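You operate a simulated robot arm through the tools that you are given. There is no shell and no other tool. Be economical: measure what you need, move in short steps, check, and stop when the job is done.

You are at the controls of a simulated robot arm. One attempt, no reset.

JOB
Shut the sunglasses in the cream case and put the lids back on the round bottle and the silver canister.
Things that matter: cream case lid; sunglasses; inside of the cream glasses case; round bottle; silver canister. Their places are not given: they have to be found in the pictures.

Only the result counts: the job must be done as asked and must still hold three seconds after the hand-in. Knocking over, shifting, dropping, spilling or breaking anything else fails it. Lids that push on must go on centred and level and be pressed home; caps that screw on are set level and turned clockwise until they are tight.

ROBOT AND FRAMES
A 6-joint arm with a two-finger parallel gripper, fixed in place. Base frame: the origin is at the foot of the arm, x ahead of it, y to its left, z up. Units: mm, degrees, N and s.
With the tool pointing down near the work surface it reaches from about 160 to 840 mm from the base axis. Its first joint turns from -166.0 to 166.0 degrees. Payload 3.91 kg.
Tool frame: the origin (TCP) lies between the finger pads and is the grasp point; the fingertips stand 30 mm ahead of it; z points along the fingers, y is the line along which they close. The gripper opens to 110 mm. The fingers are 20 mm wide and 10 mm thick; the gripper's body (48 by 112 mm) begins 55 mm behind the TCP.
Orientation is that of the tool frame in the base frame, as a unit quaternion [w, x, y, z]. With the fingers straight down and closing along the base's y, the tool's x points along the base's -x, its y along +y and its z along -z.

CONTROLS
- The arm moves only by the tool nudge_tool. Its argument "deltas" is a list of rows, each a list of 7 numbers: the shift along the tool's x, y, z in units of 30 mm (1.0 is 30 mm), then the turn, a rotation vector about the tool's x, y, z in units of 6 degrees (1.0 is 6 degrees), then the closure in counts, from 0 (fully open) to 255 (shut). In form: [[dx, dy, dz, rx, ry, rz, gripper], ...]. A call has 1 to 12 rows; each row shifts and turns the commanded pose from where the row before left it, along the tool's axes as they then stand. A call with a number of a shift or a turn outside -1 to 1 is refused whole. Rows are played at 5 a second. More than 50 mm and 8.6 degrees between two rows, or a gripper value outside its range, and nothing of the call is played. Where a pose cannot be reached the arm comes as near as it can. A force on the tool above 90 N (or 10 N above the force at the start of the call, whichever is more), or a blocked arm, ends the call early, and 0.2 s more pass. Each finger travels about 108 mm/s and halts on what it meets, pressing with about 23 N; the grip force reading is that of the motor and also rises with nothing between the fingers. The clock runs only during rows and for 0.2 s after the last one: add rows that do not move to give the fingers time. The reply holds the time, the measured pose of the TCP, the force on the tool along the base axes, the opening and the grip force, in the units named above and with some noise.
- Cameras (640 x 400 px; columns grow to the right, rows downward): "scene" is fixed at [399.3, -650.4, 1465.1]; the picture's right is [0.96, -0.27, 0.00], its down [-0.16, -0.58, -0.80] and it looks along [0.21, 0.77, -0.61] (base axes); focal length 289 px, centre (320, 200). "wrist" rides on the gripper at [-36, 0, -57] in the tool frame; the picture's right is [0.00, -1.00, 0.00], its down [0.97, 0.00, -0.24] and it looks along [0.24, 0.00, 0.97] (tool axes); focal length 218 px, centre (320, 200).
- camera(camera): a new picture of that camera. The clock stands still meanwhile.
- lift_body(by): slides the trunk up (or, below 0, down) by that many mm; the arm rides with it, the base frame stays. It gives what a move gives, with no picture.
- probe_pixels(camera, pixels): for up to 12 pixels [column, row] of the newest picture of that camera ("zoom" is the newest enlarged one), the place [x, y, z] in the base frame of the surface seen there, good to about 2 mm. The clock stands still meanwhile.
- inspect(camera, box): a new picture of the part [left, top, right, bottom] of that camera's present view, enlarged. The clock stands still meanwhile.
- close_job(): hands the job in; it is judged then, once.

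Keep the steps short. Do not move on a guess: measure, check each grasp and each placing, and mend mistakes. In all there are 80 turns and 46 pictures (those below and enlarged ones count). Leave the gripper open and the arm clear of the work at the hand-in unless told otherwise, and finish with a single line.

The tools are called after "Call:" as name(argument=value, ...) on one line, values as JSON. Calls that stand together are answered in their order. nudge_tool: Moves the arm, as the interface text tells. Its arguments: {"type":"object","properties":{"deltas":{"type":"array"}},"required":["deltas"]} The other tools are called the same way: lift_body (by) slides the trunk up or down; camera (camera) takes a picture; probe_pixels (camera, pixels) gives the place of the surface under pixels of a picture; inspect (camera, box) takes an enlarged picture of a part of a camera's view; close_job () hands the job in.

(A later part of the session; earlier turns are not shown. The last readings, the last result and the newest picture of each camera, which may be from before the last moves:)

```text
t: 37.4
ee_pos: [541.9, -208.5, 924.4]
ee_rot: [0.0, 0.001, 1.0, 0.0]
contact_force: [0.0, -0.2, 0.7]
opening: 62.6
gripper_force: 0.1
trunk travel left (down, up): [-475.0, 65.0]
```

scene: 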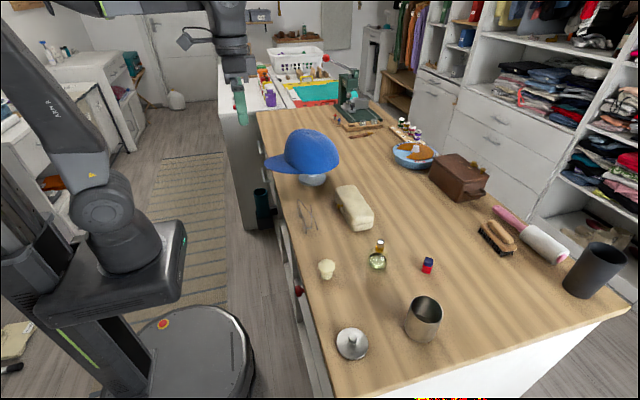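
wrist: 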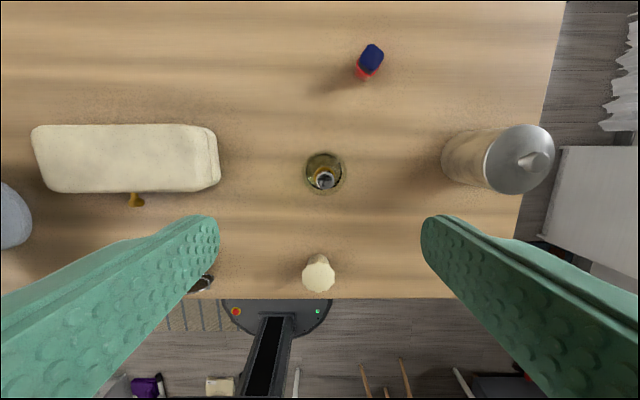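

Call:
nudge_tool(deltas=[[0, -0.05, 0, 0, 0, 0, 150], [0, 0, 0, 0, 0, 0, 255], [0, 0, 0, 0, 0, 0, 255], [0, 0, 0, 0, 0, 0, 255], [0, 0, -0.5, 0, 0, 0, 255], [0, 0, -1, 0, 0, 0, 255], [0, 0, -1, 0, 0, 0, 255], [0, 0, -1, 0, 0, 0, 255], [0, 0, -0.6, 0, 0, 0, 255], [0, 0, 0, 0, 0, 0, 255]])

Call:
inspect(camera="scene", box=[295, 200, 395, 290])

```text
t: 39.6
ee_pos: [541.0, -211.1, 1047.8]
ee_rot: [-0.001, 0.0, 1.0, 0.0]
contact_force: [-0.5, 0.5, 0.1]
opening: 40.3
gripper_force: 23.0
trunk travel left (down, up): [-475.0, 65.0]
```

```text
4.44 times, centred on (345, 245) of scene
```

zoom: 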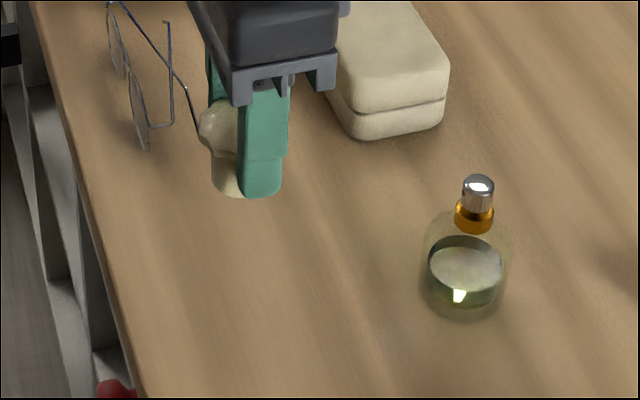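

The cap is held upright. Carrying it over the nozzle.

Call:
nudge_tool(deltas=[[-0.88, -0.04, 0, 0, 0, 0, 255], [-0.88, -0.04, 0, 0, 0, 0, 255], [-0.88, -0.04, 0, 0, 0, 0, 255], [-0.88, -0.04, 0, 0, 0, 0, 255], [-0.86, -0.045, 0, 0, 0, 0, 255], [0, 0, 0, 0, 0, 0, 255], [0, 0, 0, 0, 0, 0, 255]])

Call:
camera(camera="wrist")

Call:
inspect(camera="scene", box=[340, 220, 420, 280])

```text
t: 41.2
ee_pos: [674.2, -218.2, 1046.7]
ee_rot: [0.0, 0.001, 1.0, 0.001]
contact_force: [0.0, -0.3, 0.3]
opening: 40.3
gripper_force: 23.3
trunk travel left (down, up): [-475.0, 65.0]
```

```text
14 pictures are left
```

wrist: 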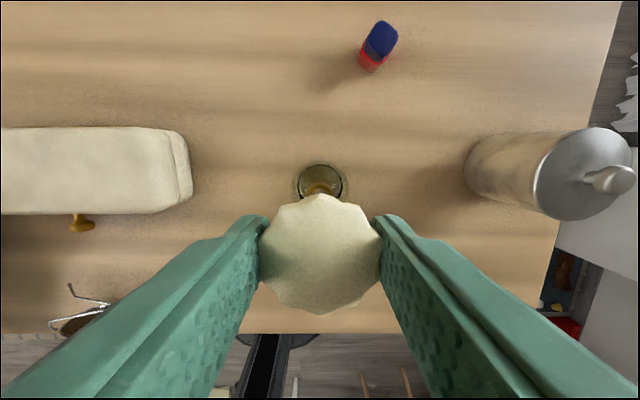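

```text
6.67 times, centred on (380, 250) of scene
```

zoom: 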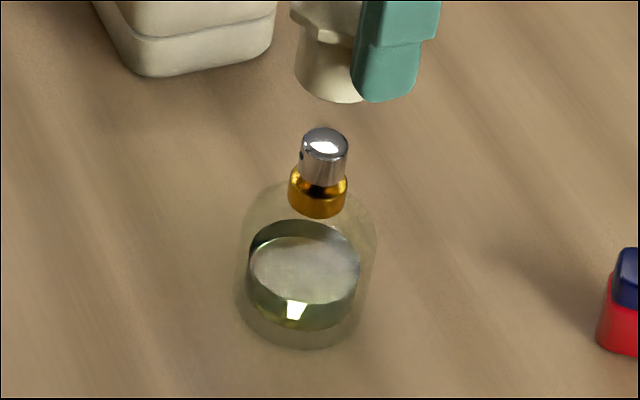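

Call:
probe_pixels(camera="wrist", pixels=[[262, 253], [378, 253], [320, 197], [320, 309], [320, 253], [308, 185], [333, 185], [320, 187], [299, 182], [345, 182]])

Call:
probe_pixels(camera="zoom", pixels=[[303, 145], [346, 145], [324, 131], [324, 158], [292, 190], [345, 190], [298, 70], [330, 95], [304, 35], [345, 100]])

```text
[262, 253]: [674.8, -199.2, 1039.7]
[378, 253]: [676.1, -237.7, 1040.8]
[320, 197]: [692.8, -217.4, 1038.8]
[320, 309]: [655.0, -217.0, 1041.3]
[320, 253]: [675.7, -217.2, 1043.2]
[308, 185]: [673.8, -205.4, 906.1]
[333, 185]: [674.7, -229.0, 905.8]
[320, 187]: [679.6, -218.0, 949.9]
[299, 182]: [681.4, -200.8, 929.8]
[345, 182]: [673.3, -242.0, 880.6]
```

```text
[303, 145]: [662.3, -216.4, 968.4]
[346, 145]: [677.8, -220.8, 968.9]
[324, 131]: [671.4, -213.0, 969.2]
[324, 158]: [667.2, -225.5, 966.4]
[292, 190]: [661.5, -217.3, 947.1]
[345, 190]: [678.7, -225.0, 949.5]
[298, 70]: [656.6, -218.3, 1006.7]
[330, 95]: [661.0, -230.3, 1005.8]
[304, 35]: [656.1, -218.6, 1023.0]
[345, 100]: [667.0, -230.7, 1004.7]
```

Cap centre (674.5,-218) against nozzle (672.8,-217.5): I'll shift -1.5 mm in x and lower slowly.

Call:
nudge_tool(deltas=[[0.05, 0.013, 0.4, 0, 0, 0, 255], [0, 0, 0.4, 0, 0, 0, 255], [0, 0, 0.2, 0, 0, 0, 255], [0, 0, 0.15, 0, 0, 0, 255], [0, 0, 0.1, 0, 0, 0, 255], [0, 0, 0.1, 0, 0, 0, 255], [0, 0, 0, 0, 0, 0, 255]])

```text
t: 42.8
ee_pos: [671.3, -217.1, 1007.0]
ee_rot: [0.0, 0.0, 1.0, 0.0]
contact_force: [-0.5, 0.3, 0.5]
opening: 40.2
gripper_force: 23.3
trunk travel left (down, up): [-475.0, 65.0]
```

The cap is 7 mm over the nozzle with no force, so it's aligned. Continuing down.

Call:
nudge_tool(deltas=[[0, 0, 0.15, 0, 0, 0, 255], [0, 0, 0.15, 0, 0, 0, 255], [0, 0, 0.1, 0, 0, 0, 255], [0, 0, 0.1, 0, 0, 0, 255], [0, 0, 0.08, 0, 0, 0, 255], [0, 0, 0.08, 0, 0, 0, 255], [0, 0, 0, 0, 0, 0, 255]])

```text
t: 44.4
ee_pos: [669.1, -216.1, 989.5]
ee_rot: [0.002, 0.0, 1.0, 0.0]
contact_force: [-3.3, -1.2, 28.6]
opening: 40.5
gripper_force: 22.5
trunk travel left (down, up): [-475.0, 65.0]
```

Call:
inspect(camera="scene", box=[355, 225, 405, 275])

Call:
probe_pixels(camera="zoom", pixels=[[290, 130], [310, 150], [280, 120], [310, 80], [330, 160], [300, 190]])

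```text
8.00 times, centred on (380, 250) of scene
```

zoom: 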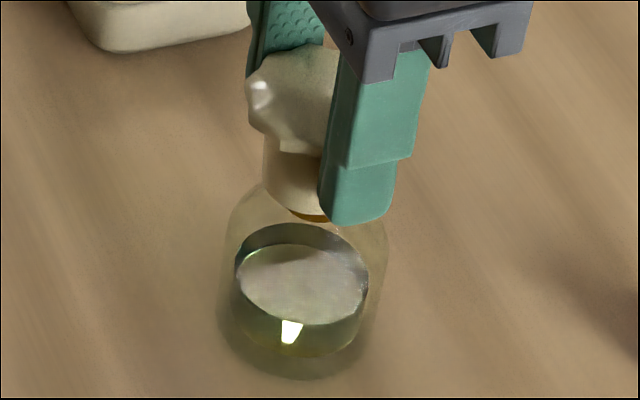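

```text
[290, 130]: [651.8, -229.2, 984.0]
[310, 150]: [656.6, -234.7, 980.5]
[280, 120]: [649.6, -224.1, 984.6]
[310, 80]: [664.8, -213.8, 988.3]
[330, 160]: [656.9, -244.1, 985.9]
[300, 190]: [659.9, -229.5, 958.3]
```

The cap covers nearly the whole collar, with a sliver of gold left near (312,217). Pressing further.

Call:
nudge_tool(deltas=[[0, 0, 0.08, 0, 0, 0, 255], [0, 0, 0.08, 0, 0, 0, 255], [0, 0, 0.08, 0, 0, 0, 255], [0, 0, 0.08, 0, 0, 0, 255], [0, 0, 0, 0, 0, 0, 255]])

```text
t: 45.6
ee_pos: [669.0, -215.4, 983.3]
ee_rot: [0.004, 0.001, 1.0, -0.001]
contact_force: [7.0, -0.6, 44.7]
opening: 40.3
gripper_force: 22.9
trunk travel left (down, up): [-475.0, 65.0]
```

Call:
nudge_tool(deltas=[[0, 0, -0.25, 0, 0, 0, 255], [0, 0, 0, 0, 0, 0, 140], [0, 0, 0, 0, 0, 0, 110], [0, 0, 0, 0, 0, 0, 110], [0, 0, -1, 0, 0, 0, 110], [0, 0, -1, 0, 0, 0, 110], [0, 0, 0, 0, 0, 0, 110]])

Call:
inspect(camera="scene", box=[355, 225, 405, 275])

Call:
probe_pixels(camera="zoom", pixels=[[320, 100], [280, 100], [360, 100], [320, 80], [320, 120], [300, 180], [320, 190], [300, 130], [340, 140], [310, 215]])

```text
t: 47.2
ee_pos: [670.4, -216.6, 1046.5]
ee_rot: [0.0, 0.001, 1.0, 0.0]
contact_force: [-0.3, 0.3, -0.5]
opening: 63.0
gripper_force: 0.1
trunk travel left (down, up): [-475.0, 65.0]
```

```text
8.00 times, centred on (380, 250) of scene
```

zoom: 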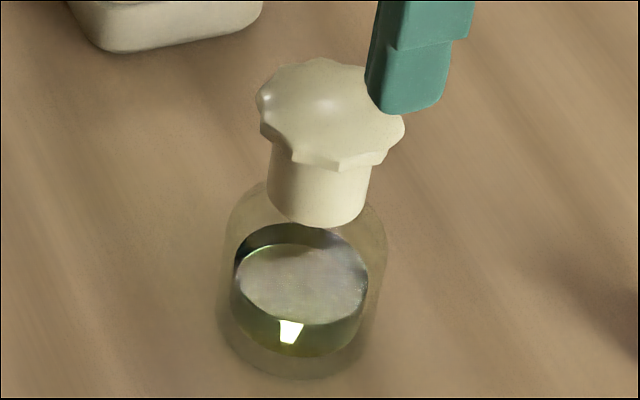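

```text
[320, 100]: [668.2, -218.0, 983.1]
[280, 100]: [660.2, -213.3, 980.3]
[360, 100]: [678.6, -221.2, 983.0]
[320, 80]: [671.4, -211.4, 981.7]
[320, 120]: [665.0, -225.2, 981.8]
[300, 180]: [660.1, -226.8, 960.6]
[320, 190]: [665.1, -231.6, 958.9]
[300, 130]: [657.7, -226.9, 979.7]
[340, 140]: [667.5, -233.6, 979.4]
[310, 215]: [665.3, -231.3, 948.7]
```

The cap sits level and covers the collar. Pressing its top once with closed fingers.

Call:
nudge_tool(deltas=[[-0.05, -0.03, 0, 0, 0, 0, 255], [0, 0, 0, 0, 0, 0, 255], [0, 0, 0.6, 0, 0, 0, 255], [0, 0, 0.35, 0, 0, 0, 255], [0, 0, 0.15, 0, 0, 0, 255], [0, 0, 0.12, 0, 0, 0, 255], [0, 0, 0.12, 0, 0, 0, 255], [0, 0, 0.08, 0, 0, 0, 255], [0, 0, 0, 0, 0, 0, 255]])

```text
t: 49.2
ee_pos: [671.8, -217.1, 1012.2]
ee_rot: [0.009, 0.001, 1.0, -0.002]
contact_force: [8.5, -1.2, 57.9]
opening: 0.2
gripper_force: 23.0
trunk travel left (down, up): [-475.0, 65.0]
```

There's no further travel at 58 N, so the bottle is capped. Next I'll rise and go above the case knob at about (637,-8).

Call:
nudge_tool(deltas=[[0, 0, -1, 0, 0, 0, 255], [0, 0, -1, 0, 0, 0, 255], [0, 0, -0.5, 0, 0, 0, 200], [0.17, 1, 0, 0, 0, 0, 150], [0.17, 1, 0, 0, 0, 0, 130], [0.17, 1, 0, 0, 0, 0, 130], [0.17, 1, 0, 0, 0, 0, 130], [0.17, 1, 0.2, 0, 0, 0, 130], [0.17, 1, 0.5, 0, 0, 0, 130], [0.17, 0.97, 0.5, 0, 0, 0, 130], [0, 0, 0, 0, 0, 0, 130], [0, 0, 0, 0, 0, 0, 130]])

Call:
inspect(camera="wrist", box=[160, 50, 480, 250])

```text
t: 51.8
ee_pos: [637.4, -9.1, 1043.2]
ee_rot: [0.0, 0.001, 1.0, 0.0]
contact_force: [0.5, 0.7, -0.9]
opening: 54.1
gripper_force: 0.0
trunk travel left (down, up): [-475.0, 65.0]
```

```text
2.00 times, centred on (320, 150) of wrist
```

zoom: 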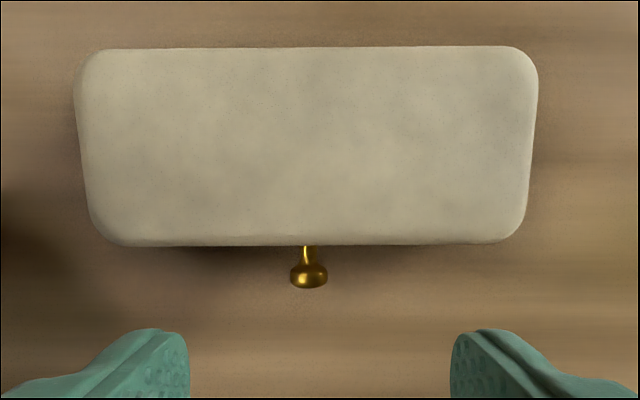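

Call:
probe_pixels(camera="zoom", pixels=[[309, 275], [295, 275], [323, 275], [309, 255], [309, 284], [309, 235], [309, 244], [309, 52], [85, 150], [525, 150], [309, 48], [309, 263]])

Call:
inspect(camera="scene", box=[325, 180, 385, 240])

Call:
probe_pixels(camera="zoom", pixels=[[140, 210], [330, 385], [330, 360], [430, 372], [430, 340], [500, 300], [250, 370], [210, 300]])

```text
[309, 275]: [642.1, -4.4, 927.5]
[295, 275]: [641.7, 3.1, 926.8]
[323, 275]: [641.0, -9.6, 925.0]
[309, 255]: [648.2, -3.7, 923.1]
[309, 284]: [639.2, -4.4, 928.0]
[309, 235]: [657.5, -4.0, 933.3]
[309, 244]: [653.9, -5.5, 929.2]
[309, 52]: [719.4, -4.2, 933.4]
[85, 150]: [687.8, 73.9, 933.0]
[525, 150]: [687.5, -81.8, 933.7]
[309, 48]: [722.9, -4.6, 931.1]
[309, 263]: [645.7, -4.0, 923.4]
```

```text
6.67 times, centred on (355, 210) of scene
```

zoom: 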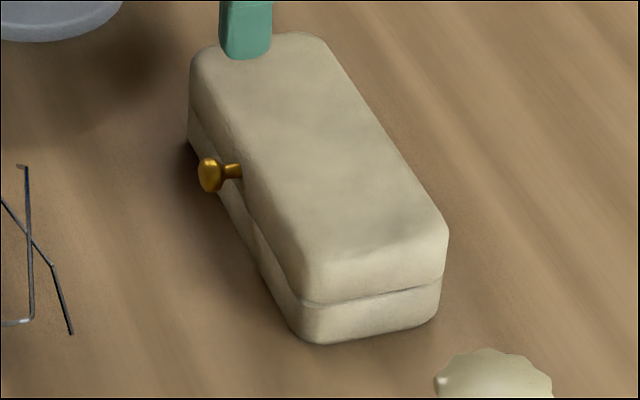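

```text
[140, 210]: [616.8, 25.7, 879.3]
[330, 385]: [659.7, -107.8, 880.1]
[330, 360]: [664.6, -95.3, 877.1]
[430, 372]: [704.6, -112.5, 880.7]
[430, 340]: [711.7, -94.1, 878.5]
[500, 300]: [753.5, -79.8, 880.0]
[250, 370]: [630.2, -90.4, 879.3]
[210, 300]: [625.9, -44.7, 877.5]
```

The knob disc is at about (640,-4,920). Case spans x 650–724, y -86 to 78, with the seam near z 904. I'll descend and grip the knob.

Call:
nudge_tool(deltas=[[-0.02, 0.17, 0.9, 0, 0, 0, 140], [0, 0, 0.9, 0, 0, 0, 160], [0, 0, 0.9, 0, 0, 0, 170], [0, 0, 0.64, 0, 0, 0, 170], [0, 0, 0, 0, 0, 0, 170], [0, 0, 0, 0, 0, 0, 255], [0, 0, 0, 0, 0, 0, 255], [0, 0, 0, 0, 0, 0, 255]])

```text
t: 53.6
ee_pos: [637.4, -1.5, 942.2]
ee_rot: [0.0, 0.001, 1.0, 0.001]
contact_force: [-0.9, 0.7, 0.8]
opening: 14.7
gripper_force: 23.2
trunk travel left (down, up): [-475.0, 65.0]
```

The knob is gripped (14.7 mm). Next I'll lift along the hinge arc in small steps.

Call:
nudge_tool(deltas=[[-0.09, 0, -0.28, 0, 0, 0, 255], [-0.083, 0, -0.283, 0, 0, 0, 255], [-0.14, 0, -0.257, 0, 0, 0, 255], [-0.143, 0, -0.256, 0, 0, 0, 255], [-0.193, 0, -0.223, 0, 0, 0, 255], [-0.193, 0, -0.223, 0, 0, 0, 255], [0, 0, 0, 0, 0, 0, 255]])

Call:
inspect(camera="scene", box=[310, 150, 400, 240])

```text
t: 55.2
ee_pos: [663.6, -3.7, 986.1]
ee_rot: [-0.001, 0.0, 1.0, 0.0]
contact_force: [0.7, 0.7, -2.1]
opening: 15.1
gripper_force: 23.4
trunk travel left (down, up): [-475.0, 65.0]
```

```text
4.44 times, centred on (355, 195) of scene
```

zoom: 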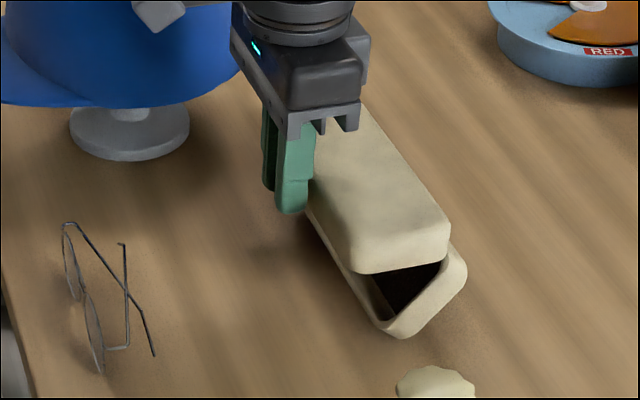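

The lid is opening smoothly with low forces. Continuing past vertical.

Call:
nudge_tool(deltas=[[-0.235, 0, -0.178, 0, 0, 0, 255], [-0.235, 0, -0.178, 0, 0, 0, 255], [-0.267, 0, -0.123, 0, 0, 0, 255], [-0.267, 0, -0.123, 0, 0, 0, 255], [-0.287, 0, -0.068, 0, 0, 0, 255], [-0.287, 0, -0.068, 0, 0, 0, 255], [-0.293, 0, -0.005, 0, 0, 0, 255], [-0.293, 0, -0.005, 0, 0, 0, 255], [-0.29, 0, 0.055, 0, 0, 0, 255], [-0.29, 0, 0.055, 0, 0, 0, 255], [0, 0, 0, 0, 0, 0, 255]])

Call:
inspect(camera="scene", box=[310, 130, 420, 240])

```text
t: 57.6
ee_pos: [745.4, -3.6, 1005.6]
ee_rot: [0.0, 0.001, 1.0, 0.0]
contact_force: [-0.2, 0.3, -3.6]
opening: 15.1
gripper_force: 22.8
trunk travel left (down, up): [-475.0, 65.0]
```

```text
3.64 times, centred on (365, 185) of scene
```

zoom: 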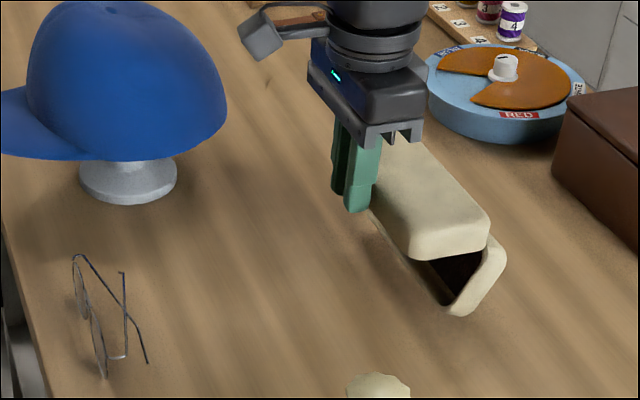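

The lid is staying level in the pads and the tray is hanging from its hinge, so the whole case has been lifted and carried rather than opened. I'll undo this by reversing exactly the same path and setting the case back down.

Call:
nudge_tool(deltas=[[0.29, 0, -0.055, 0, 0, 0, 255], [0.29, 0, -0.055, 0, 0, 0, 255], [0.293, 0, 0.005, 0, 0, 0, 255], [0.293, 0, 0.005, 0, 0, 0, 255], [0.287, 0, 0.068, 0, 0, 0, 255], [0.287, 0, 0.068, 0, 0, 0, 255], [0.267, 0, 0.123, 0, 0, 0, 255], [0.267, 0, 0.123, 0, 0, 0, 255], [0.235, 0, 0.178, 0, 0, 0, 255], [0.235, 0, 0.178, 0, 0, 0, 255], [0, 0, 0, 0, 0, 0, 255]])

Call:
nudge_tool(deltas=[[0.193, 0, 0.223, 0, 0, 0, 255], [0.193, 0, 0.223, 0, 0, 0, 255], [0.143, 0, 0.256, 0, 0, 0, 255], [0.14, 0, 0.257, 0, 0, 0, 255], [0.083, 0, 0.283, 0, 0, 0, 255], [0, 0, 0, 0, 0, 0, 255], [0, 0, 0, 0, 0, 0, 255]])

Call:
inspect(camera="scene", box=[310, 160, 400, 240])

```text
t: 60.0
ee_pos: [662.5, -3.2, 988.0]
ee_rot: [0.0, 0.0, 1.0, 0.0]
contact_force: [0.1, 0.6, 7.8]
opening: 15.0
gripper_force: 23.0
trunk travel left (down, up): [-475.0, 65.0]
```

```text
t: 61.6
ee_pos: [640.2, -4.7, 950.9]
ee_rot: [0.0, 0.001, 1.0, -0.001]
contact_force: [-2.7, -1.4, 5.8]
opening: 15.0
gripper_force: 23.6
trunk travel left (down, up): [-475.0, 65.0]
```

```text
5.00 times, centred on (355, 200) of scene
```

zoom: 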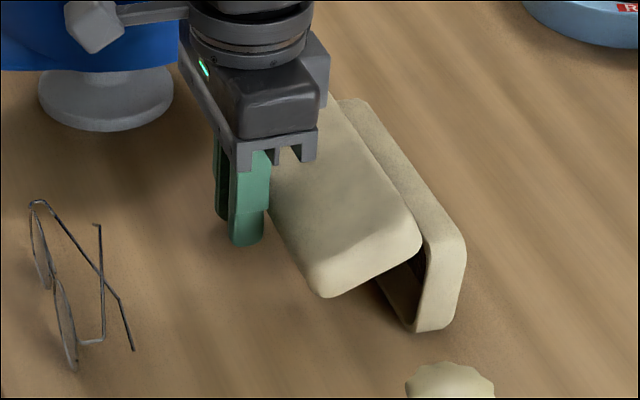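

The case is now standing like a tent, with the hinge on top and the tray on its front edge. Pushing the lid toward +x should lay the tray back down flat. I'll do this slowly and watch the forces.

Call:
nudge_tool(deltas=[[-0.25, 0, 0, 0, 0, 0, 255], [-0.25, 0, 0, 0, 0, 0, 255], [-0.25, 0, 0, 0, 0, 0, 255], [-0.25, 0, 0, 0, 0, 0, 255], [-0.25, 0, 0, 0, 0, 0, 255], [-0.25, 0, 0, 0, 0, 0, 255], [0, 0, 0, 0, 0, 0, 255]])

```text
t: 63.2
ee_pos: [685.0, -2.5, 949.0]
ee_rot: [-0.001, 0.002, 1.0, 0.001]
contact_force: [-0.2, -0.1, -4.1]
opening: 14.9
gripper_force: 23.4
trunk travel left (down, up): [-475.0, 65.0]
```

Call:
inspect(camera="scene", box=[310, 160, 400, 240])

Call:
probe_pixels(camera="zoom", pixels=[[300, 170], [370, 230], [400, 200], [420, 250], [440, 270], [350, 280], [330, 270], [450, 230], [390, 130], [380, 290], [400, 310], [430, 300]])

```text
5.00 times, centred on (355, 200) of scene
```

zoom: 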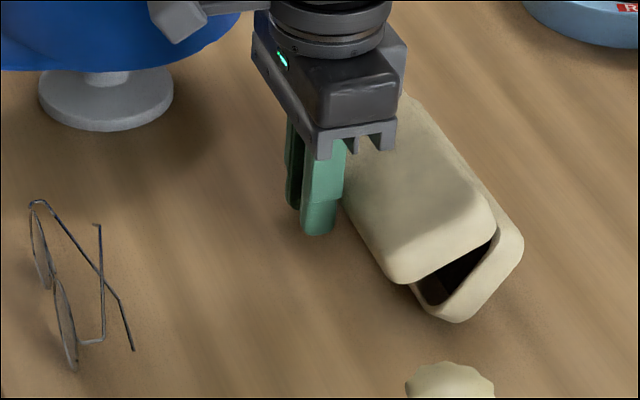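

```text
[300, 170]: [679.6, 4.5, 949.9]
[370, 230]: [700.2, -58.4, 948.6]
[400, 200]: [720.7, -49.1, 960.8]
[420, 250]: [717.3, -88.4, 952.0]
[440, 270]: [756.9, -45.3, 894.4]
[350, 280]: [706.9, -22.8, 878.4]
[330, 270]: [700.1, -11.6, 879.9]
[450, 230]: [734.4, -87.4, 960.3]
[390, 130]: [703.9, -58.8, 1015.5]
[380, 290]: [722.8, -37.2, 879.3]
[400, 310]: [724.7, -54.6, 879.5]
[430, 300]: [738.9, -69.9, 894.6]
```

The tray is down to a moderate tilt. I'll rotate the tool to lower the hinge side, keeping the knob near its place.

Call:
nudge_tool(deltas=[[-0.2, 0, 0, 0, 0.8, 0, 255], [-0.2, 0, 0, 0, 0.8, 0, 255], [-0.2, 0, 0.05, 0, 0.8, 0, 255], [-0.2, 0, 0.05, 0, 0.8, 0, 255], [-0.1, 0, 0, 0, 0.5, 0, 255], [0, 0, 0, 0, 0, 0, 255]])

```text
t: 64.6
ee_pos: [711.0, -1.6, 943.7]
ee_rot: [-0.194, 0.001, 0.981, 0.0]
contact_force: [-0.6, 0.9, -3.5]
opening: 14.9
gripper_force: 23.2
trunk travel left (down, up): [-475.0, 65.0]
```

The tool reached a 22° tilt, so the tray is nearly flat. Lowering about 10 mm to bring the tray fully onto the table.

Call:
nudge_tool(deltas=[[-0.05, 0, 0.12, 0, 0, 0, 255], [-0.05, 0, 0.12, 0, 0, 0, 255], [-0.03, 0, 0.07, 0, 0, 0, 255], [0, 0, 0, 0, 0, 0, 255]])

Call:
inspect(camera="scene", box=[330, 160, 420, 240])

Call:
probe_pixels(camera="zoom", pixels=[[330, 230], [380, 230], [400, 180], [350, 270], [430, 260], [440, 230], [380, 300], [420, 290], [450, 270], [300, 300]])

```text
t: 65.6
ee_pos: [711.1, -2.9, 936.8]
ee_rot: [-0.19, 0.001, 0.982, 0.001]
contact_force: [7.6, 1.3, 30.1]
opening: 15.0
gripper_force: 23.3
trunk travel left (down, up): [-475.0, 65.0]
```

```text
5.00 times, centred on (375, 200) of scene
```

zoom: 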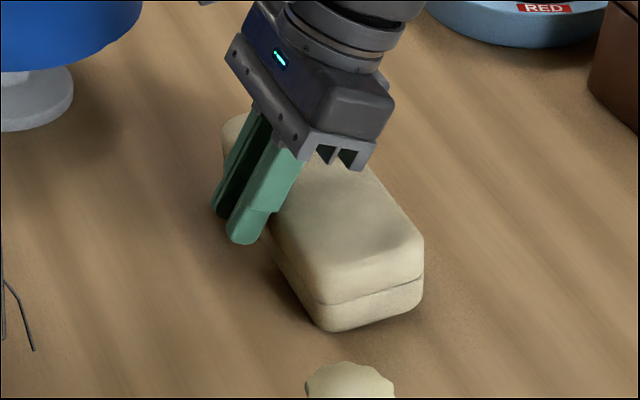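

```text
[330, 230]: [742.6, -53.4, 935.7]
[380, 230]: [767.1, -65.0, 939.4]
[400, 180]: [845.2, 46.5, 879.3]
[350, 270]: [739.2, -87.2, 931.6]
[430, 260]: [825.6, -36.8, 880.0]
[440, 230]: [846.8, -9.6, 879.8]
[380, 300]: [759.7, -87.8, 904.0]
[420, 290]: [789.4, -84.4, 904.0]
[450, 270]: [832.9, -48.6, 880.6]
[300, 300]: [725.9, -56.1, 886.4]
```

The case is shut and flat again, unrotated but about 65 mm farther out. I'll relieve the pressure and slide it straight back by 65 mm.

Call:
nudge_tool(deltas=[[0.05, 0, -0.123, 0, 0, 0, 255], [0, 0, 0, 0, 0, 0, 255], [0.25, 0, 0.103, 0, 0, 0, 255], [0.25, 0, 0.103, 0, 0, 0, 255], [0.25, 0, 0.103, 0, 0, 0, 255], [0.25, 0, 0.103, 0, 0, 0, 255], [0.25, 0, 0.103, 0, 0, 0, 255], [0.25, 0, 0.103, 0, 0, 0, 255], [0.25, 0, 0.103, 0, 0, 0, 255], [0.25, 0, 0.103, 0, 0, 0, 255], [0, 0, 0, 0, 0, 0, 255]])

```text
t: 68.0
ee_pos: [646.0, -3.3, 938.2]
ee_rot: [-0.192, 0.001, 0.981, 0.0]
contact_force: [8.0, 0.3, 18.1]
opening: 15.1
gripper_force: 23.2
trunk travel left (down, up): [-475.0, 65.0]
```

Sitting near its original place. Releasing, backing off, and tilting the tool -45° so it can turn with the lid as it opens.

Call:
nudge_tool(deltas=[[0, 0, 0, 0, 0, 0, 150], [0, 0, 0, 0, 0, 0, 130], [0, 0, 0, 0, 0, 0, 130], [0, 0, -1, 0, 0, 0, 130], [0, 0, -1, 0, 0, 0, 130], [0, 0, 0, 0, 0, 0, 130]])

Call:
nudge_tool(deltas=[[0, 0, 0, 0, -1, 0, 130], [0, 0, 0, 0, -1, 0, 130], [0, 0, 0, 0, -1, 0, 130], [0, 0, 0, 0, -1, 0, 130], [0, 0, 0, 0, -1, 0, 130], [0, 0, 0, 0, -1, 0, 130], [0, 0, 0, 0, -1, 0, 130], [0, 0, 0, 0, -1, 0, 130], [0, 0, 0, 0, -1, 0, 130], [0, 0, 0, 0, -1, 0, 130], [0, 0, 0, 0, -1, 0, 130], [0, 0, 0, 0, -0.2, 0, 130]])

Call:
nudge_tool(deltas=[[0.817, 0, -0.383, 0, 0, 0, 130], [0.817, 0, -0.383, 0, 0, 0, 130], [0.817, 0, -0.383, 0, 0, 0, 130], [0, 0, 0, 0, 0, 0, 130]])

Call:
camera(camera="wrist")

```text
t: 69.4
ee_pos: [670.2, -2.1, 991.5]
ee_rot: [-0.193, 0.001, 0.981, 0.0]
contact_force: [0.2, -0.2, -0.7]
opening: 53.8
gripper_force: 0.1
trunk travel left (down, up): [-475.0, 65.0]
```

```text
t: 72.0
ee_pos: [669.2, -3.8, 991.6]
ee_rot: [0.334, 0.001, 0.943, 0.001]
contact_force: [0.6, -0.5, -0.4]
opening: 53.8
gripper_force: 0.1
out of reach, approached as far as the arm can: row 11
trunk travel left (down, up): [-475.0, 65.0]
```

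```text
t: 73.0
ee_pos: [660.2, -3.0, 989.4]
ee_rot: [0.331, 0.0, 0.944, 0.002]
contact_force: [-0.4, 0.2, 0.0]
opening: 54.0
gripper_force: 0.1
out of reach, approached as far as the arm can: row 1, 2, 3
trunk travel left (down, up): [-475.0, 65.0]
```

```text
3 pictures are left
```

wrist: 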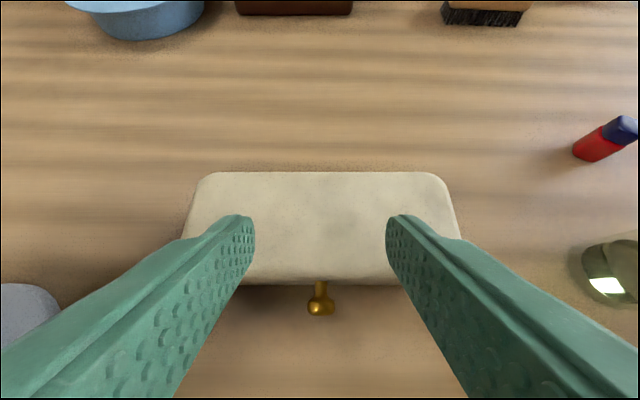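

The tilt stops near -39° and the arm can't come closer in that posture. I'll measure the knob and case with this picture.

Call:
probe_pixels(camera="wrist", pixels=[[321, 302], [311, 305], [331, 305], [321, 312], [321, 290], [321, 270], [321, 178], [200, 230], [455, 230], [321, 278], [321, 174]])

```text
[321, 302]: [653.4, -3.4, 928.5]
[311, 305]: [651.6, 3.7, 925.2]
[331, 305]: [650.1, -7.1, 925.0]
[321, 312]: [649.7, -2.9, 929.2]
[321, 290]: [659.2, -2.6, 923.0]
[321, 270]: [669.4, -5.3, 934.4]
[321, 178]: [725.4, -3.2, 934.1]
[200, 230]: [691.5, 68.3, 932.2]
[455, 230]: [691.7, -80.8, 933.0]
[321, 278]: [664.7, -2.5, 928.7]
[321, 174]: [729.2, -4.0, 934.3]
```

Knob is now at (650,-3,920) and the case is about 9 mm out from its first place, which is fine. To gain tilt range I'll straighten up, rise, and lower the trunk by the same amount.

Call:
nudge_tool(deltas=[[0, 0, -1, 0, 0.9, 0, 130], [0, 0, 0, 0, 0.92, 0, 130], [0, 0, 0, 0, 0.92, 0, 130], [0, 0, 0, 0, 0.92, 0, 130], [0, 0, 0, 0, 0.92, 0, 130], [0, 0, 0, 0, 0.92, 0, 130], [0, 0, 0, 0, 0.92, 0, 130], [0, 0, -1, 0, 0, 0, 130], [0, 0, -1, 0, 0, 0, 130], [0, 0, -1, 0, 0, 0, 130], [0, 0, -1, 0, 0, 0, 130], [0, 0, -1, 0, 0, 0, 130]])

Call:
lift_body(by=-160)

```text
t: 75.6
ee_pos: [640.9, -3.1, 1165.1]
ee_rot: [0.004, 0.0, 1.0, 0.001]
contact_force: [0.3, -0.2, -0.4]
opening: 53.8
gripper_force: 0.1
out of reach, approached as far as the arm can: row 1
trunk travel left (down, up): [-475.0, 65.0]
```

```text
t: 77.4
ee_pos: [641.2, -2.9, 1004.8]
ee_rot: [0.004, 0.0, 1.0, 0.001]
contact_force: [0.0, -0.5, -0.8]
opening: 54.1
gripper_force: 0.0
trunk travel left (down, up): [-315.0, 225.0]
```

Testing the -45° tilt at this trunk height.

Call:
nudge_tool(deltas=[[1, 0, 0, 0, 0, 0, 130], [0, 0, 0, 0, -0.94, 0, 130], [0, 0, 0, 0, -0.94, 0, 130], [0, 0, 0, 0, -0.94, 0, 130], [0, 0, 0, 0, -0.94, 0, 130], [0, 0, 0, 0, -0.94, 0, 130], [0, 0, 0, 0, -0.94, 0, 130], [0, 0, 0, 0, -0.94, 0, 130], [0, 0, 0, 0, -0.94, 0, 130], [0, 0, 0, 0, 0, 0, 130]])

```text
t: 79.6
ee_pos: [610.8, -2.2, 1004.9]
ee_rot: [0.388, 0.001, 0.922, 0.0]
contact_force: [-1.0, 0.6, 0.4]
opening: 54.0
gripper_force: 0.0
trunk travel left (down, up): [-315.0, 225.0]
```

-45.7° is reached now. Approaching the knob along the finger axis and gripping.

Call:
nudge_tool(deltas=[[0.556, -0.03, 0.453, 0, 0, 0, 150], [0.556, 0, 0.453, 0, 0, 0, 150], [0, 0, 0.5, 0, 0, 0, 160], [0, 0, 0.5, 0, 0, 0, 170], [0, 0, 0.433, 0, 0, 0, 170], [0, 0, 0, 0, 0, 0, 170], [0, 0, 0, 0, 0, 0, 255], [0, 0, 0, 0, 0, 0, 255], [0, 0, 0, 0, 0, 0, 255]])

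```text
t: 81.6
ee_pos: [637.1, -3.7, 930.4]
ee_rot: [0.387, 0.0, 0.922, 0.001]
contact_force: [-0.1, 0.2, -0.3]
opening: 14.9
gripper_force: 23.2
trunk travel left (down, up): [-315.0, 225.0]
```

The knob is gripped. I'll rotate the tool together with the lid about the hinge, in six steps first.

Call:
nudge_tool(deltas=[[-0.288, 0, -0.139, 0, 0.94, 0, 255], [-0.288, 0, -0.139, 0, 0.94, 0, 255], [-0.288, 0, -0.139, 0, 0.94, 0, 255], [-0.288, 0, -0.139, 0, 0.94, 0, 255], [-0.288, 0, -0.139, 0, 0.94, 0, 255], [-0.288, 0, -0.139, 0, 0.94, 0, 255], [0, 0, 0, 0, 0, 0, 255]])

```text
t: 83.2
ee_pos: [667.1, -3.2, 979.6]
ee_rot: [0.102, 0.001, 0.995, 0.001]
contact_force: [-4.3, -3.0, 9.7]
opening: 14.9
gripper_force: 23.0
trunk travel left (down, up): [-315.0, 225.0]
```

A slight downward load shows my hinge estimate is a few mm short. I'll correct that and continue.

Call:
nudge_tool(deltas=[[-0.043, 0, -0.076, 0, 0, 0, 255], [-0.303, 0, -0.148, 0, 0.94, 0, 255], [-0.303, 0, -0.148, 0, 0.94, 0, 255], [-0.303, 0, -0.148, 0, 0.94, 0, 255], [0, 0, 0, 0, 0, 0, 255]])

```text
t: 84.4
ee_pos: [695.2, -2.9, 997.6]
ee_rot: [-0.045, 0.001, 0.999, 0.001]
contact_force: [1.7, 1.4, 2.1]
opening: 15.0
gripper_force: 22.7
trunk travel left (down, up): [-315.0, 225.0]
```

Call:
nudge_tool(deltas=[[-0.303, 0, -0.148, 0, 0.94, 0, 255], [-0.303, 0, -0.148, 0, 0.94, 0, 255], [-0.303, 0, -0.148, 0, 0.94, 0, 255], [-0.303, 0, -0.148, 0, 0.94, 0, 255], [0, 0, 0, 0, 0, 0, 255]])

```text
t: 85.6
ee_pos: [653.1, -3.7, 936.5]
ee_rot: [-0.235, 0.0, 0.972, 0.001]
contact_force: [2.3, -0.1, 6.3]
opening: 14.8
gripper_force: 22.8
out of reach, approached as far as the arm can: row 2, 3, 4
trunk travel left (down, up): [-315.0, 225.0]
```

The outward tilt ran out of reach and the arm came back; the lid most likely shut again. A firm grip also stops the knob pivoting. I'll test how light a grip I can hold on the knob, while it's here.

Call:
nudge_tool(deltas=[[0, 0, 0, 0, 0, 0, 226], [0, 0, 0, 0, 0, 0, 226], [0, 0, 0, 0, 0, 0, 226]])

Call:
nudge_tool(deltas=[[0, 0, 0, 0, 0, 0, 222], [0, 0, 0, 0, 0, 0, 222], [0, 0, 0, 0, 0, 0, 222]])

```text
t: 86.4
ee_pos: [654.1, -4.8, 936.1]
ee_rot: [-0.236, 0.0, 0.972, 0.0]
contact_force: [-1.2, -0.2, 0.4]
opening: 14.8
gripper_force: 23.6
trunk travel left (down, up): [-315.0, 225.0]
```

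```text
t: 87.2
ee_pos: [654.1, -2.6, 936.6]
ee_rot: [-0.235, 0.0, 0.972, -0.001]
contact_force: [-2.0, -0.2, -1.0]
opening: 15.0
gripper_force: 23.4
trunk travel left (down, up): [-315.0, 225.0]
```

The grip is always full force, so it can't pivot. I'll instead open the lid by pushing it up from below with closed, tilted fingers, which puts no twist on it. First I'll release, back off and tilt to -45°.

Call:
nudge_tool(deltas=[[0, 0, 0, 0, 0, 0, 150], [0, 0, 0, 0, 0, 0, 130], [0, 0, 0, 0, 0, 0, 130], [0, 0, -1, 0, 0, 0, 130], [0, 0, -1, 0, 0, 0, 130], [0.8, 0, 0, 0, -0.9, 0, 130], [0.8, 0, 0, 0, -0.9, 0, 130], [0.8, 0, 0, 0, -0.9, 0, 130], [0, 0, 0, 0, -0.9, 0, 200], [0, 0, 0, 0, -0.9, 0, 255], [0, 0, 0, 0, 0, 0, 255]])

Call:
nudge_tool(deltas=[[0, 0, 0, 0, -0.95, 0, 255], [0, 0, 0, 0, -0.95, 0, 255], [0, 0, 0, 0, -0.95, 0, 255], [0, 0, 0, 0, -0.95, 0, 255], [0, 0, 0, 0, -0.95, 0, 255], [0, 0, 0, 0, -0.95, 0, 255], [0, 0, 0, 0, -0.95, 0, 255], [0, 0, 0, 0, -0.95, 0, 255], [0, 0, 0, 0, 0, 0, 255]])

Call:
camera(camera="wrist")

```text
t: 89.6
ee_pos: [576.2, -4.7, 973.1]
ee_rot: [-0.007, 0.0, 1.0, 0.0]
contact_force: [0.2, 0.0, -0.4]
opening: 0.0
gripper_force: 22.9
out of reach, approached as far as the arm can: row 4, 5
trunk travel left (down, up): [-315.0, 225.0]
```

```text
t: 91.6
ee_pos: [577.4, -4.4, 973.4]
ee_rot: [0.382, 0.001, 0.924, -0.001]
contact_force: [-1.2, 0.6, 0.4]
opening: 0.1
gripper_force: 23.0
trunk travel left (down, up): [-315.0, 225.0]
```

```text
2 pictures are left
```

wrist: 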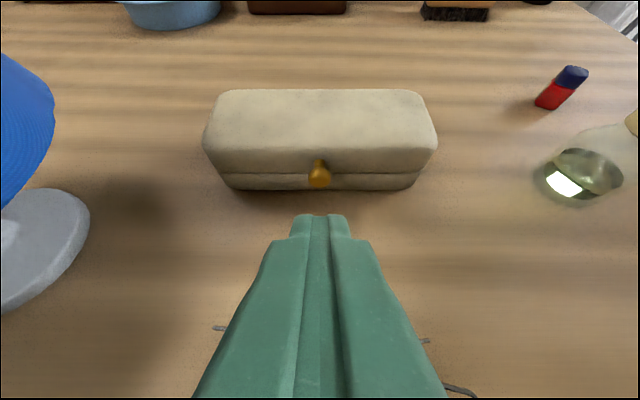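

The case is shut and square. I'll measure the knob, lid, seam and tray front.

Call:
probe_pixels(camera="wrist", pixels=[[319, 175], [319, 186], [319, 168], [308, 176], [331, 176], [290, 160], [290, 171], [290, 182], [350, 182], [319, 95], [215, 160], [428, 160]])

```text
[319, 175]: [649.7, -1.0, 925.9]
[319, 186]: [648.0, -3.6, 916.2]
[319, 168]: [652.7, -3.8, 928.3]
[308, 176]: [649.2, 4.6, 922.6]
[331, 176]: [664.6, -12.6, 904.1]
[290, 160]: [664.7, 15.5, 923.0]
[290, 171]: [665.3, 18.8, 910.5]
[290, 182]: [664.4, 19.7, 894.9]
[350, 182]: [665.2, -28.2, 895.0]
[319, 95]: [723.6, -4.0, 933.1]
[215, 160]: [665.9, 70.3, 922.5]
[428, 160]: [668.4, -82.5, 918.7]
```

Disc bottom front edge is at about (648,914), the lid face at x 664.5, and the seam at z 904. Sliding the closed fingers along their own axis to just below the disc.

Call:
nudge_tool(deltas=[[0.151, 0.03, 0.8, 0, 0, 0, 255], [0, 0, 0.52, 0, 0, 0, 255], [0, 0, 0.5, 0, 0, 0, 255], [0, 0, 0.5, 0, 0, 0, 255], [0, 0, 0.333, 0, 0, 0, 255], [0, 0, 0, 0, 0, 0, 255]])

```text
t: 93.0
ee_pos: [630.4, -3.5, 913.2]
ee_rot: [0.381, 0.001, 0.924, 0.0]
contact_force: [-0.3, -1.1, -0.3]
opening: 0.0
gripper_force: 22.8
trunk travel left (down, up): [-315.0, 225.0]
```

The fingers are in place with no contact. I'll retract a little so the tip stays under the disc only, then raise along the disc's arc.

Call:
nudge_tool(deltas=[[0, 0, -0.367, 0, 0, 0, 255], [-0.06, 0, 0, 0, 0, 0, 255], [-0.264, 0, -0.17, 0, 0, 0, 255], [-0.264, 0, -0.17, 0, 0, 0, 255], [-0.295, 0, -0.112, 0, 0, 0, 255], [-0.295, 0, -0.112, 0, 0, 0, 255], [-0.311, 0, -0.048, 0, 0, 0, 255], [-0.311, 0, -0.048, 0, 0, 0, 255], [0, 0, 0, 0, 0, 0, 255]])

```text
t: 95.0
ee_pos: [645.9, -2.9, 973.0]
ee_rot: [0.381, 0.001, 0.924, 0.001]
contact_force: [0.3, 0.3, 0.0]
opening: 0.2
gripper_force: 23.1
trunk travel left (down, up): [-315.0, 225.0]
```

Call:
nudge_tool(deltas=[[-0.316, 0, 0.018, 0, 0, 0, 255], [-0.316, 0, 0.018, 0, 0, 0, 255], [-0.304, 0, 0.082, 0, 0, 0, 255], [-0.304, 0, 0.082, 0, 0, 0, 255], [-0.281, 0, 0.143, 0, 0, 0, 255], [0, 0, 0, 0, 0, 0, 255]])

Call:
nudge_tool(deltas=[[-0.281, 0, 0.143, 0, 0, 0, 255], [-0.244, 0, 0.2, 0, 0, 0, 255], [-0.244, 0, 0.2, 0, 0, 0, 255], [-0.183, 0, 0.222, 0, 0, 0, 255], [-0.183, 0, 0.222, 0, 0, 0, 255], [0, 0, 0, 0, 0, 0, 255]])

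```text
t: 96.4
ee_pos: [685.2, -4.0, 998.9]
ee_rot: [0.382, 0.001, 0.924, 0.0]
contact_force: [-0.6, -1.2, -0.7]
opening: 0.0
gripper_force: 22.9
trunk travel left (down, up): [-315.0, 225.0]
```

```text
t: 97.8
ee_pos: [730.8, -4.2, 1002.8]
ee_rot: [0.381, 0.0, 0.924, 0.001]
contact_force: [0.5, -0.3, 0.0]
opening: 0.0
gripper_force: 22.9
trunk travel left (down, up): [-315.0, 225.0]
```

The disc should now be past vertical. I'll back away, rise, straighten the tool and look at both the case and the glasses.

Call:
nudge_tool(deltas=[[0.472, 0, -0.47, 0, 0, 0, 255], [0.472, 0, -0.47, 0, 0, 0, 255], [-0.94, 0, -0.945, 0, 0, 0, 255], [-0.94, 0, -0.945, 0, 0, 0, 255], [0, 0, 0, 0, 0.935, 0, 200], [0, 0, 0, 0, 0.935, 0, 150], [0, 0, 0, 0, 0.935, 0, 100], [0, 0, 0, 0, 0.935, 0, 100], [0, 0, 0, 0, 0.935, 0, 100], [0, 0, 0, 0, 0.935, 0, 100], [0, 0, 0, 0, 0.935, 0, 100], [0, 0, 0, 0, 0.935, 0, 100]])

Call:
nudge_tool(deltas=[[0.92, 0.03, 0, 0, 0, 0, 60], [0.92, 0.03, 0, 0, 0, 0, 0], [0.92, 0.03, 0, 0, 0, 0, 0], [0, 0, 0, 0, 0, 0, 0], [0, 0, 0, 0, 0, 0, 0]])

Call:
camera(camera="wrist")

```text
t: 100.4
ee_pos: [690.5, -2.8, 1080.3]
ee_rot: [-0.002, 0.001, 1.0, 0.002]
contact_force: [0.0, -0.2, -0.8]
opening: 66.7
gripper_force: 0.1
trunk travel left (down, up): [-315.0, 225.0]
```

```text
t: 101.6
ee_pos: [607.2, -1.7, 1080.8]
ee_rot: [-0.001, 0.0, 1.0, 0.0]
contact_force: [0.2, 0.0, 0.4]
opening: 110.1
gripper_force: 0.1
trunk travel left (down, up): [-315.0, 225.0]
```

```text
1 pictures are left
5 turns are left
```

wrist: 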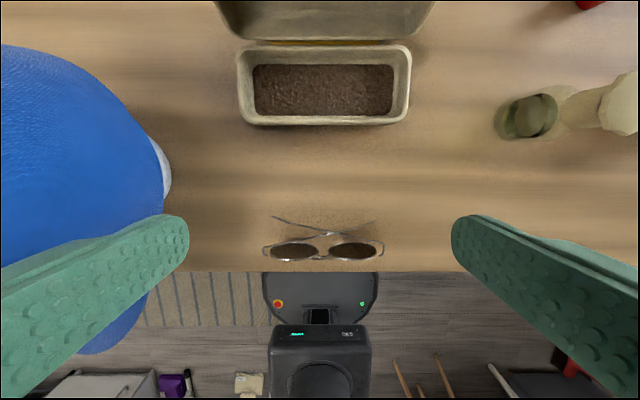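

The lid is open and the tray is empty; the glasses lie below at around (323,250). Turns are short, so I'll measure everything now and turn the gripper 90° while still well above, so that it closes along x.

Call:
probe_pixels(camera="wrist", pixels=[[323, 257], [326, 234], [267, 250], [382, 250], [293, 242], [293, 260], [355, 260], [323, 90], [256, 90], [390, 90], [323, 66], [323, 113]])

Call:
probe_pixels(camera="wrist", pixels=[[323, 49], [323, 119], [241, 85], [408, 85], [323, 38], [323, 5], [275, 218], [320, 232], [312, 257], [335, 257], [320, 240], [355, 242]])

Call:
nudge_tool(deltas=[[0, 0, 0, 0, 0, 1, 100], [0, 0, 0, 0, 0, 1, 100], [0, 0, 0, 0, 0, 1, 100], [0, 0, 0, 0, 0, 1, 100], [0, 0, 0, 0, 0, 1, 100], [0, 0, 0, 0, 0, 1, 100], [0, 0, 0, 0, 0, 1, 100], [0, 0, 0, 0, 0, 1, 100], [0, 0, 0, 0, 0, 1, 100], [0, 0, 0, 0, 0, 1, 100], [0, 0, 0, 0, 0, 1, 100], [0, 0, 0, 0, 0, 1, 100]])

Call:
nudge_tool(deltas=[[0, 0, 0, 0, 0, 1, 100], [0, 0, 0, 0, 0, 1, 100], [0, 0, 0, 0, 0, 1, 100], [0, 0, 0, 0, 0, 0, 100]])

```text
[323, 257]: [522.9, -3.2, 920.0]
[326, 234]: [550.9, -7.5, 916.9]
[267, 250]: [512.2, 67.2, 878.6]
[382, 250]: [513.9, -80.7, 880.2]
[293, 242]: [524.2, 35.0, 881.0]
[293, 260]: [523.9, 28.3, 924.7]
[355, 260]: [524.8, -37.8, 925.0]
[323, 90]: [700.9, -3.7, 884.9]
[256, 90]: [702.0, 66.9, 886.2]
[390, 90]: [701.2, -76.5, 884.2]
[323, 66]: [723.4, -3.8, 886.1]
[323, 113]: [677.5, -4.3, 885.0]
```

```text
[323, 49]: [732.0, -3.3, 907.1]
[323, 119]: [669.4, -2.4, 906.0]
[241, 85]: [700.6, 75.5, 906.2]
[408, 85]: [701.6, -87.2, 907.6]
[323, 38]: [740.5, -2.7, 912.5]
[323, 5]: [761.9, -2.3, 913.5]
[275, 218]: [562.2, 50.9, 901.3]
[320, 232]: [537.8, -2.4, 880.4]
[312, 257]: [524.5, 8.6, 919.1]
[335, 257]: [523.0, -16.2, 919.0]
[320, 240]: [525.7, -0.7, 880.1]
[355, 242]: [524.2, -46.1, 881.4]
```

```text
t: 104.2
ee_pos: [608.1, -0.8, 1081.6]
ee_rot: [0.0, 0.588, 0.809, 0.0]
contact_force: [-0.2, -0.8, 0.3]
opening: 67.1
gripper_force: 0.0
trunk travel left (down, up): [-315.0, 225.0]
```

```text
t: 105.2
ee_pos: [607.5, -1.1, 1081.1]
ee_rot: [0.0, 0.708, 0.706, 0.001]
contact_force: [0.1, -0.7, 0.7]
opening: 66.9
gripper_force: 0.2
trunk travel left (down, up): [-315.0, 225.0]
4 turns are left
```

Glasses: bridge at (523,-4,920), temple crossing at (551,-4,917), total extent x 519–566, y 61 to -70. Tray floor is z 885, inside x 674–726 and y 70 to -82. I'll grip from the bridge to the crossing, lift, and carry above the tray.

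Call:
nudge_tool(deltas=[[-0.032, -0.772, 0, 0, 0, 0, 100], [-0.032, -0.772, 0, 0, 0, 0, 100], [-0.032, -0.772, 0, 0, 0, 0, 100], [0, 0, 1, 0, 0, 0, 100], [0, 0, 1, 0, 0, 0, 100], [0, 0, 1, 0, 0, 0, 100], [0, 0, 0.9, 0, 0, 0, 100], [0, 0, 0.6, 0, 0, 0, 100], [0, 0, 0.37, 0, 0, 0, 100], [0, 0, 0, 0, 0, 0, 100]])

Call:
nudge_tool(deltas=[[0, 0, 0, 0, 0, 0, 140], [0, 0, 0, 0, 0, 0, 160], [0, 0, 0, 0, 0, 0, 180], [0, 0, 0, 0, 0, 0, 255], [0, 0, 0, 0, 0, 0, 255], [0, 0, 0, 0, 0, 0, 255]])

Call:
nudge_tool(deltas=[[0, 0, -0.3, 0, 0, 0, 255], [0, 0, -0.7, 0, 0, 0, 255], [0, 0, -0.8, 0, 0, 0, 255], [0, 0, -0.8, 0, 0, 0, 255], [0, 0, 0, 0, 0, 0, 255]])

Call:
nudge_tool(deltas=[[-0.008, 0.7, 0, 0, 0, 0, 255], [-0.008, 0.75, 0, 0, 0, 0, 255], [-0.008, 0.75, 0, 0, 0, 0, 255], [-0.008, 0.75, 0, 0, 0, 0, 255], [-0.008, 0.75, 0, 0, 0, 0, 255], [-0.008, 0.75, 0, 0, 0, 0, 255], [0, 0.75, 0, 0, 0, 0, 255], [0, 0, 0, 0, 0, 0, 255], [0, 0, 0, 0, 0, 0, 255]])

Call:
camera(camera="wrist")

```text
t: 107.4
ee_pos: [537.9, -6.0, 934.3]
ee_rot: [-0.001, 0.707, 0.707, 0.001]
contact_force: [1.0, 0.4, -0.6]
opening: 67.0
gripper_force: 0.2
trunk travel left (down, up): [-315.0, 225.0]
```

```text
t: 108.8
ee_pos: [537.9, -4.0, 934.7]
ee_rot: [0.0, 0.708, 0.706, 0.001]
contact_force: [0.3, -0.2, 0.7]
opening: 36.3
gripper_force: 14.2
trunk travel left (down, up): [-315.0, 225.0]
```

```text
t: 110.0
ee_pos: [538.5, -4.3, 1014.1]
ee_rot: [-0.001, 0.708, 0.706, 0.001]
contact_force: [0.1, 0.0, -0.3]
opening: 36.4
gripper_force: 13.8
trunk travel left (down, up): [-315.0, 225.0]
```

```text
t: 112.0
ee_pos: [694.1, -5.6, 1013.8]
ee_rot: [-0.001, 0.708, 0.706, 0.001]
contact_force: [0.4, -0.2, 0.0]
opening: 36.0
gripper_force: 13.9
trunk travel left (down, up): [-315.0, 225.0]
```

```text
0 pictures are left
3 turns are left
```

wrist: 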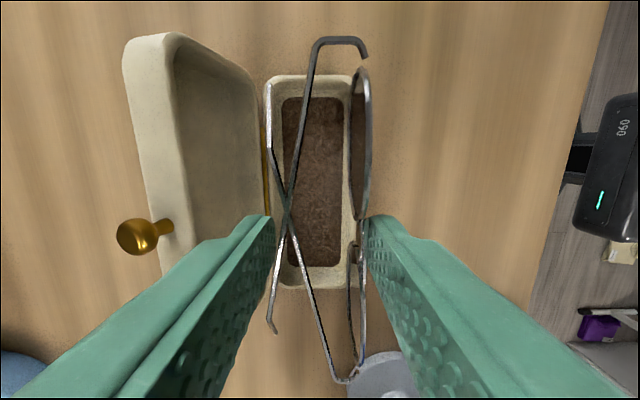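

The glasses are held securely (36 mm). They should span x 676–720 in a tray of 672–725. I'll measure the open lid from this last picture, then lower the glasses onto the tray floor, release, rise straight up, and raise the trunk for outward reach.

Call:
probe_pixels(camera="wrist", pixels=[[138, 237], [125, 237], [155, 237], [138, 222], [138, 252], [170, 226], [135, 100], [165, 45], [150, 150], [200, 150], [285, 180], [346, 240]])

Call:
nudge_tool(deltas=[[0, 0.02, 0.8, 0, 0, 0, 255], [0, 0, 0.7, 0, 0, 0, 255], [0, 0, 0.5, 0, 0, 0, 255], [0, 0, 0.25, 0, 0, 0, 255], [0, 0, 0.17, 0, 0, 0, 255], [0, 0, 0, 0, 0, 0, 255], [0, 0, 0, 0, 0, 0, 150], [0, 0, 0, 0, 0, 0, 140], [0, 0, 0, 0, 0, 0, 138], [0, 0, 0, 0, 0, 0, 138]])

Call:
nudge_tool(deltas=[[0, 0, -0.3, 0, 0, 0, 138], [0, 0, -0.7, 0, 0, 0, 138], [0, 0, -1, 0, 0, 0, 138], [0, 0, -1, 0, 0, 0, 138], [0, 0, -0.5, 0, 0, 0, 255], [0, 0, 0, 0, 0, 0, 255], [0, 0, 0, 0, 0, 0, 255]])

Call:
lift_body(by=200)

Call:
nudge_tool(deltas=[[0, 0, 1, 0, 0, 0, 255], [0, 0, 1, 0, 0, 0, 255], [0, 0, 1, 0, 0, 0, 255], [0, 0, 1, 0, 0, 0, 255], [0, 0, 0.5, 0, 0, 0, 255], [0, 0, 0, 0, 0, 0, 255]])

```text
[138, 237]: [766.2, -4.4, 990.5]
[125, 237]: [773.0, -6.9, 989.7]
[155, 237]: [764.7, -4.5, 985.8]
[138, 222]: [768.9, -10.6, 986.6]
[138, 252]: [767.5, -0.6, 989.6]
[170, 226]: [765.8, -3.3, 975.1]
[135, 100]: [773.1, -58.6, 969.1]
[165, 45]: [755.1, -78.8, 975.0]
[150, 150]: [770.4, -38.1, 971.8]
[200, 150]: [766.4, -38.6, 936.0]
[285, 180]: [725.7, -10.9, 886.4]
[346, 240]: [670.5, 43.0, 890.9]
```

```text
t: 114.2
ee_pos: [695.6, -4.6, 940.1]
ee_rot: [0.0, 0.708, 0.706, 0.0]
contact_force: [-0.5, 0.7, 0.8]
opening: 50.2
gripper_force: 0.1
trunk travel left (down, up): [-315.0, 225.0]
```

```text
t: 115.8
ee_pos: [694.6, -5.1, 1045.7]
ee_rot: [-0.001, 0.708, 0.707, 0.0]
contact_force: [1.0, -0.2, 0.6]
opening: 0.0
gripper_force: 22.6
trunk travel left (down, up): [-315.0, 225.0]
```

```text
t: 118.0
ee_pos: [696.0, -5.4, 1245.3]
ee_rot: [-0.001, 0.708, 0.706, 0.001]
contact_force: [0.4, -1.0, 0.3]
opening: 0.0
gripper_force: 23.2
trunk travel left (down, up): [-515.0, 25.0]
```

```text
t: 119.4
ee_pos: [695.5, -3.7, 1110.7]
ee_rot: [0.0, 0.708, 0.706, 0.001]
contact_force: [-0.4, 0.3, 0.2]
opening: 0.0
gripper_force: 23.4
trunk travel left (down, up): [-515.0, 25.0]
2 turns are left
```

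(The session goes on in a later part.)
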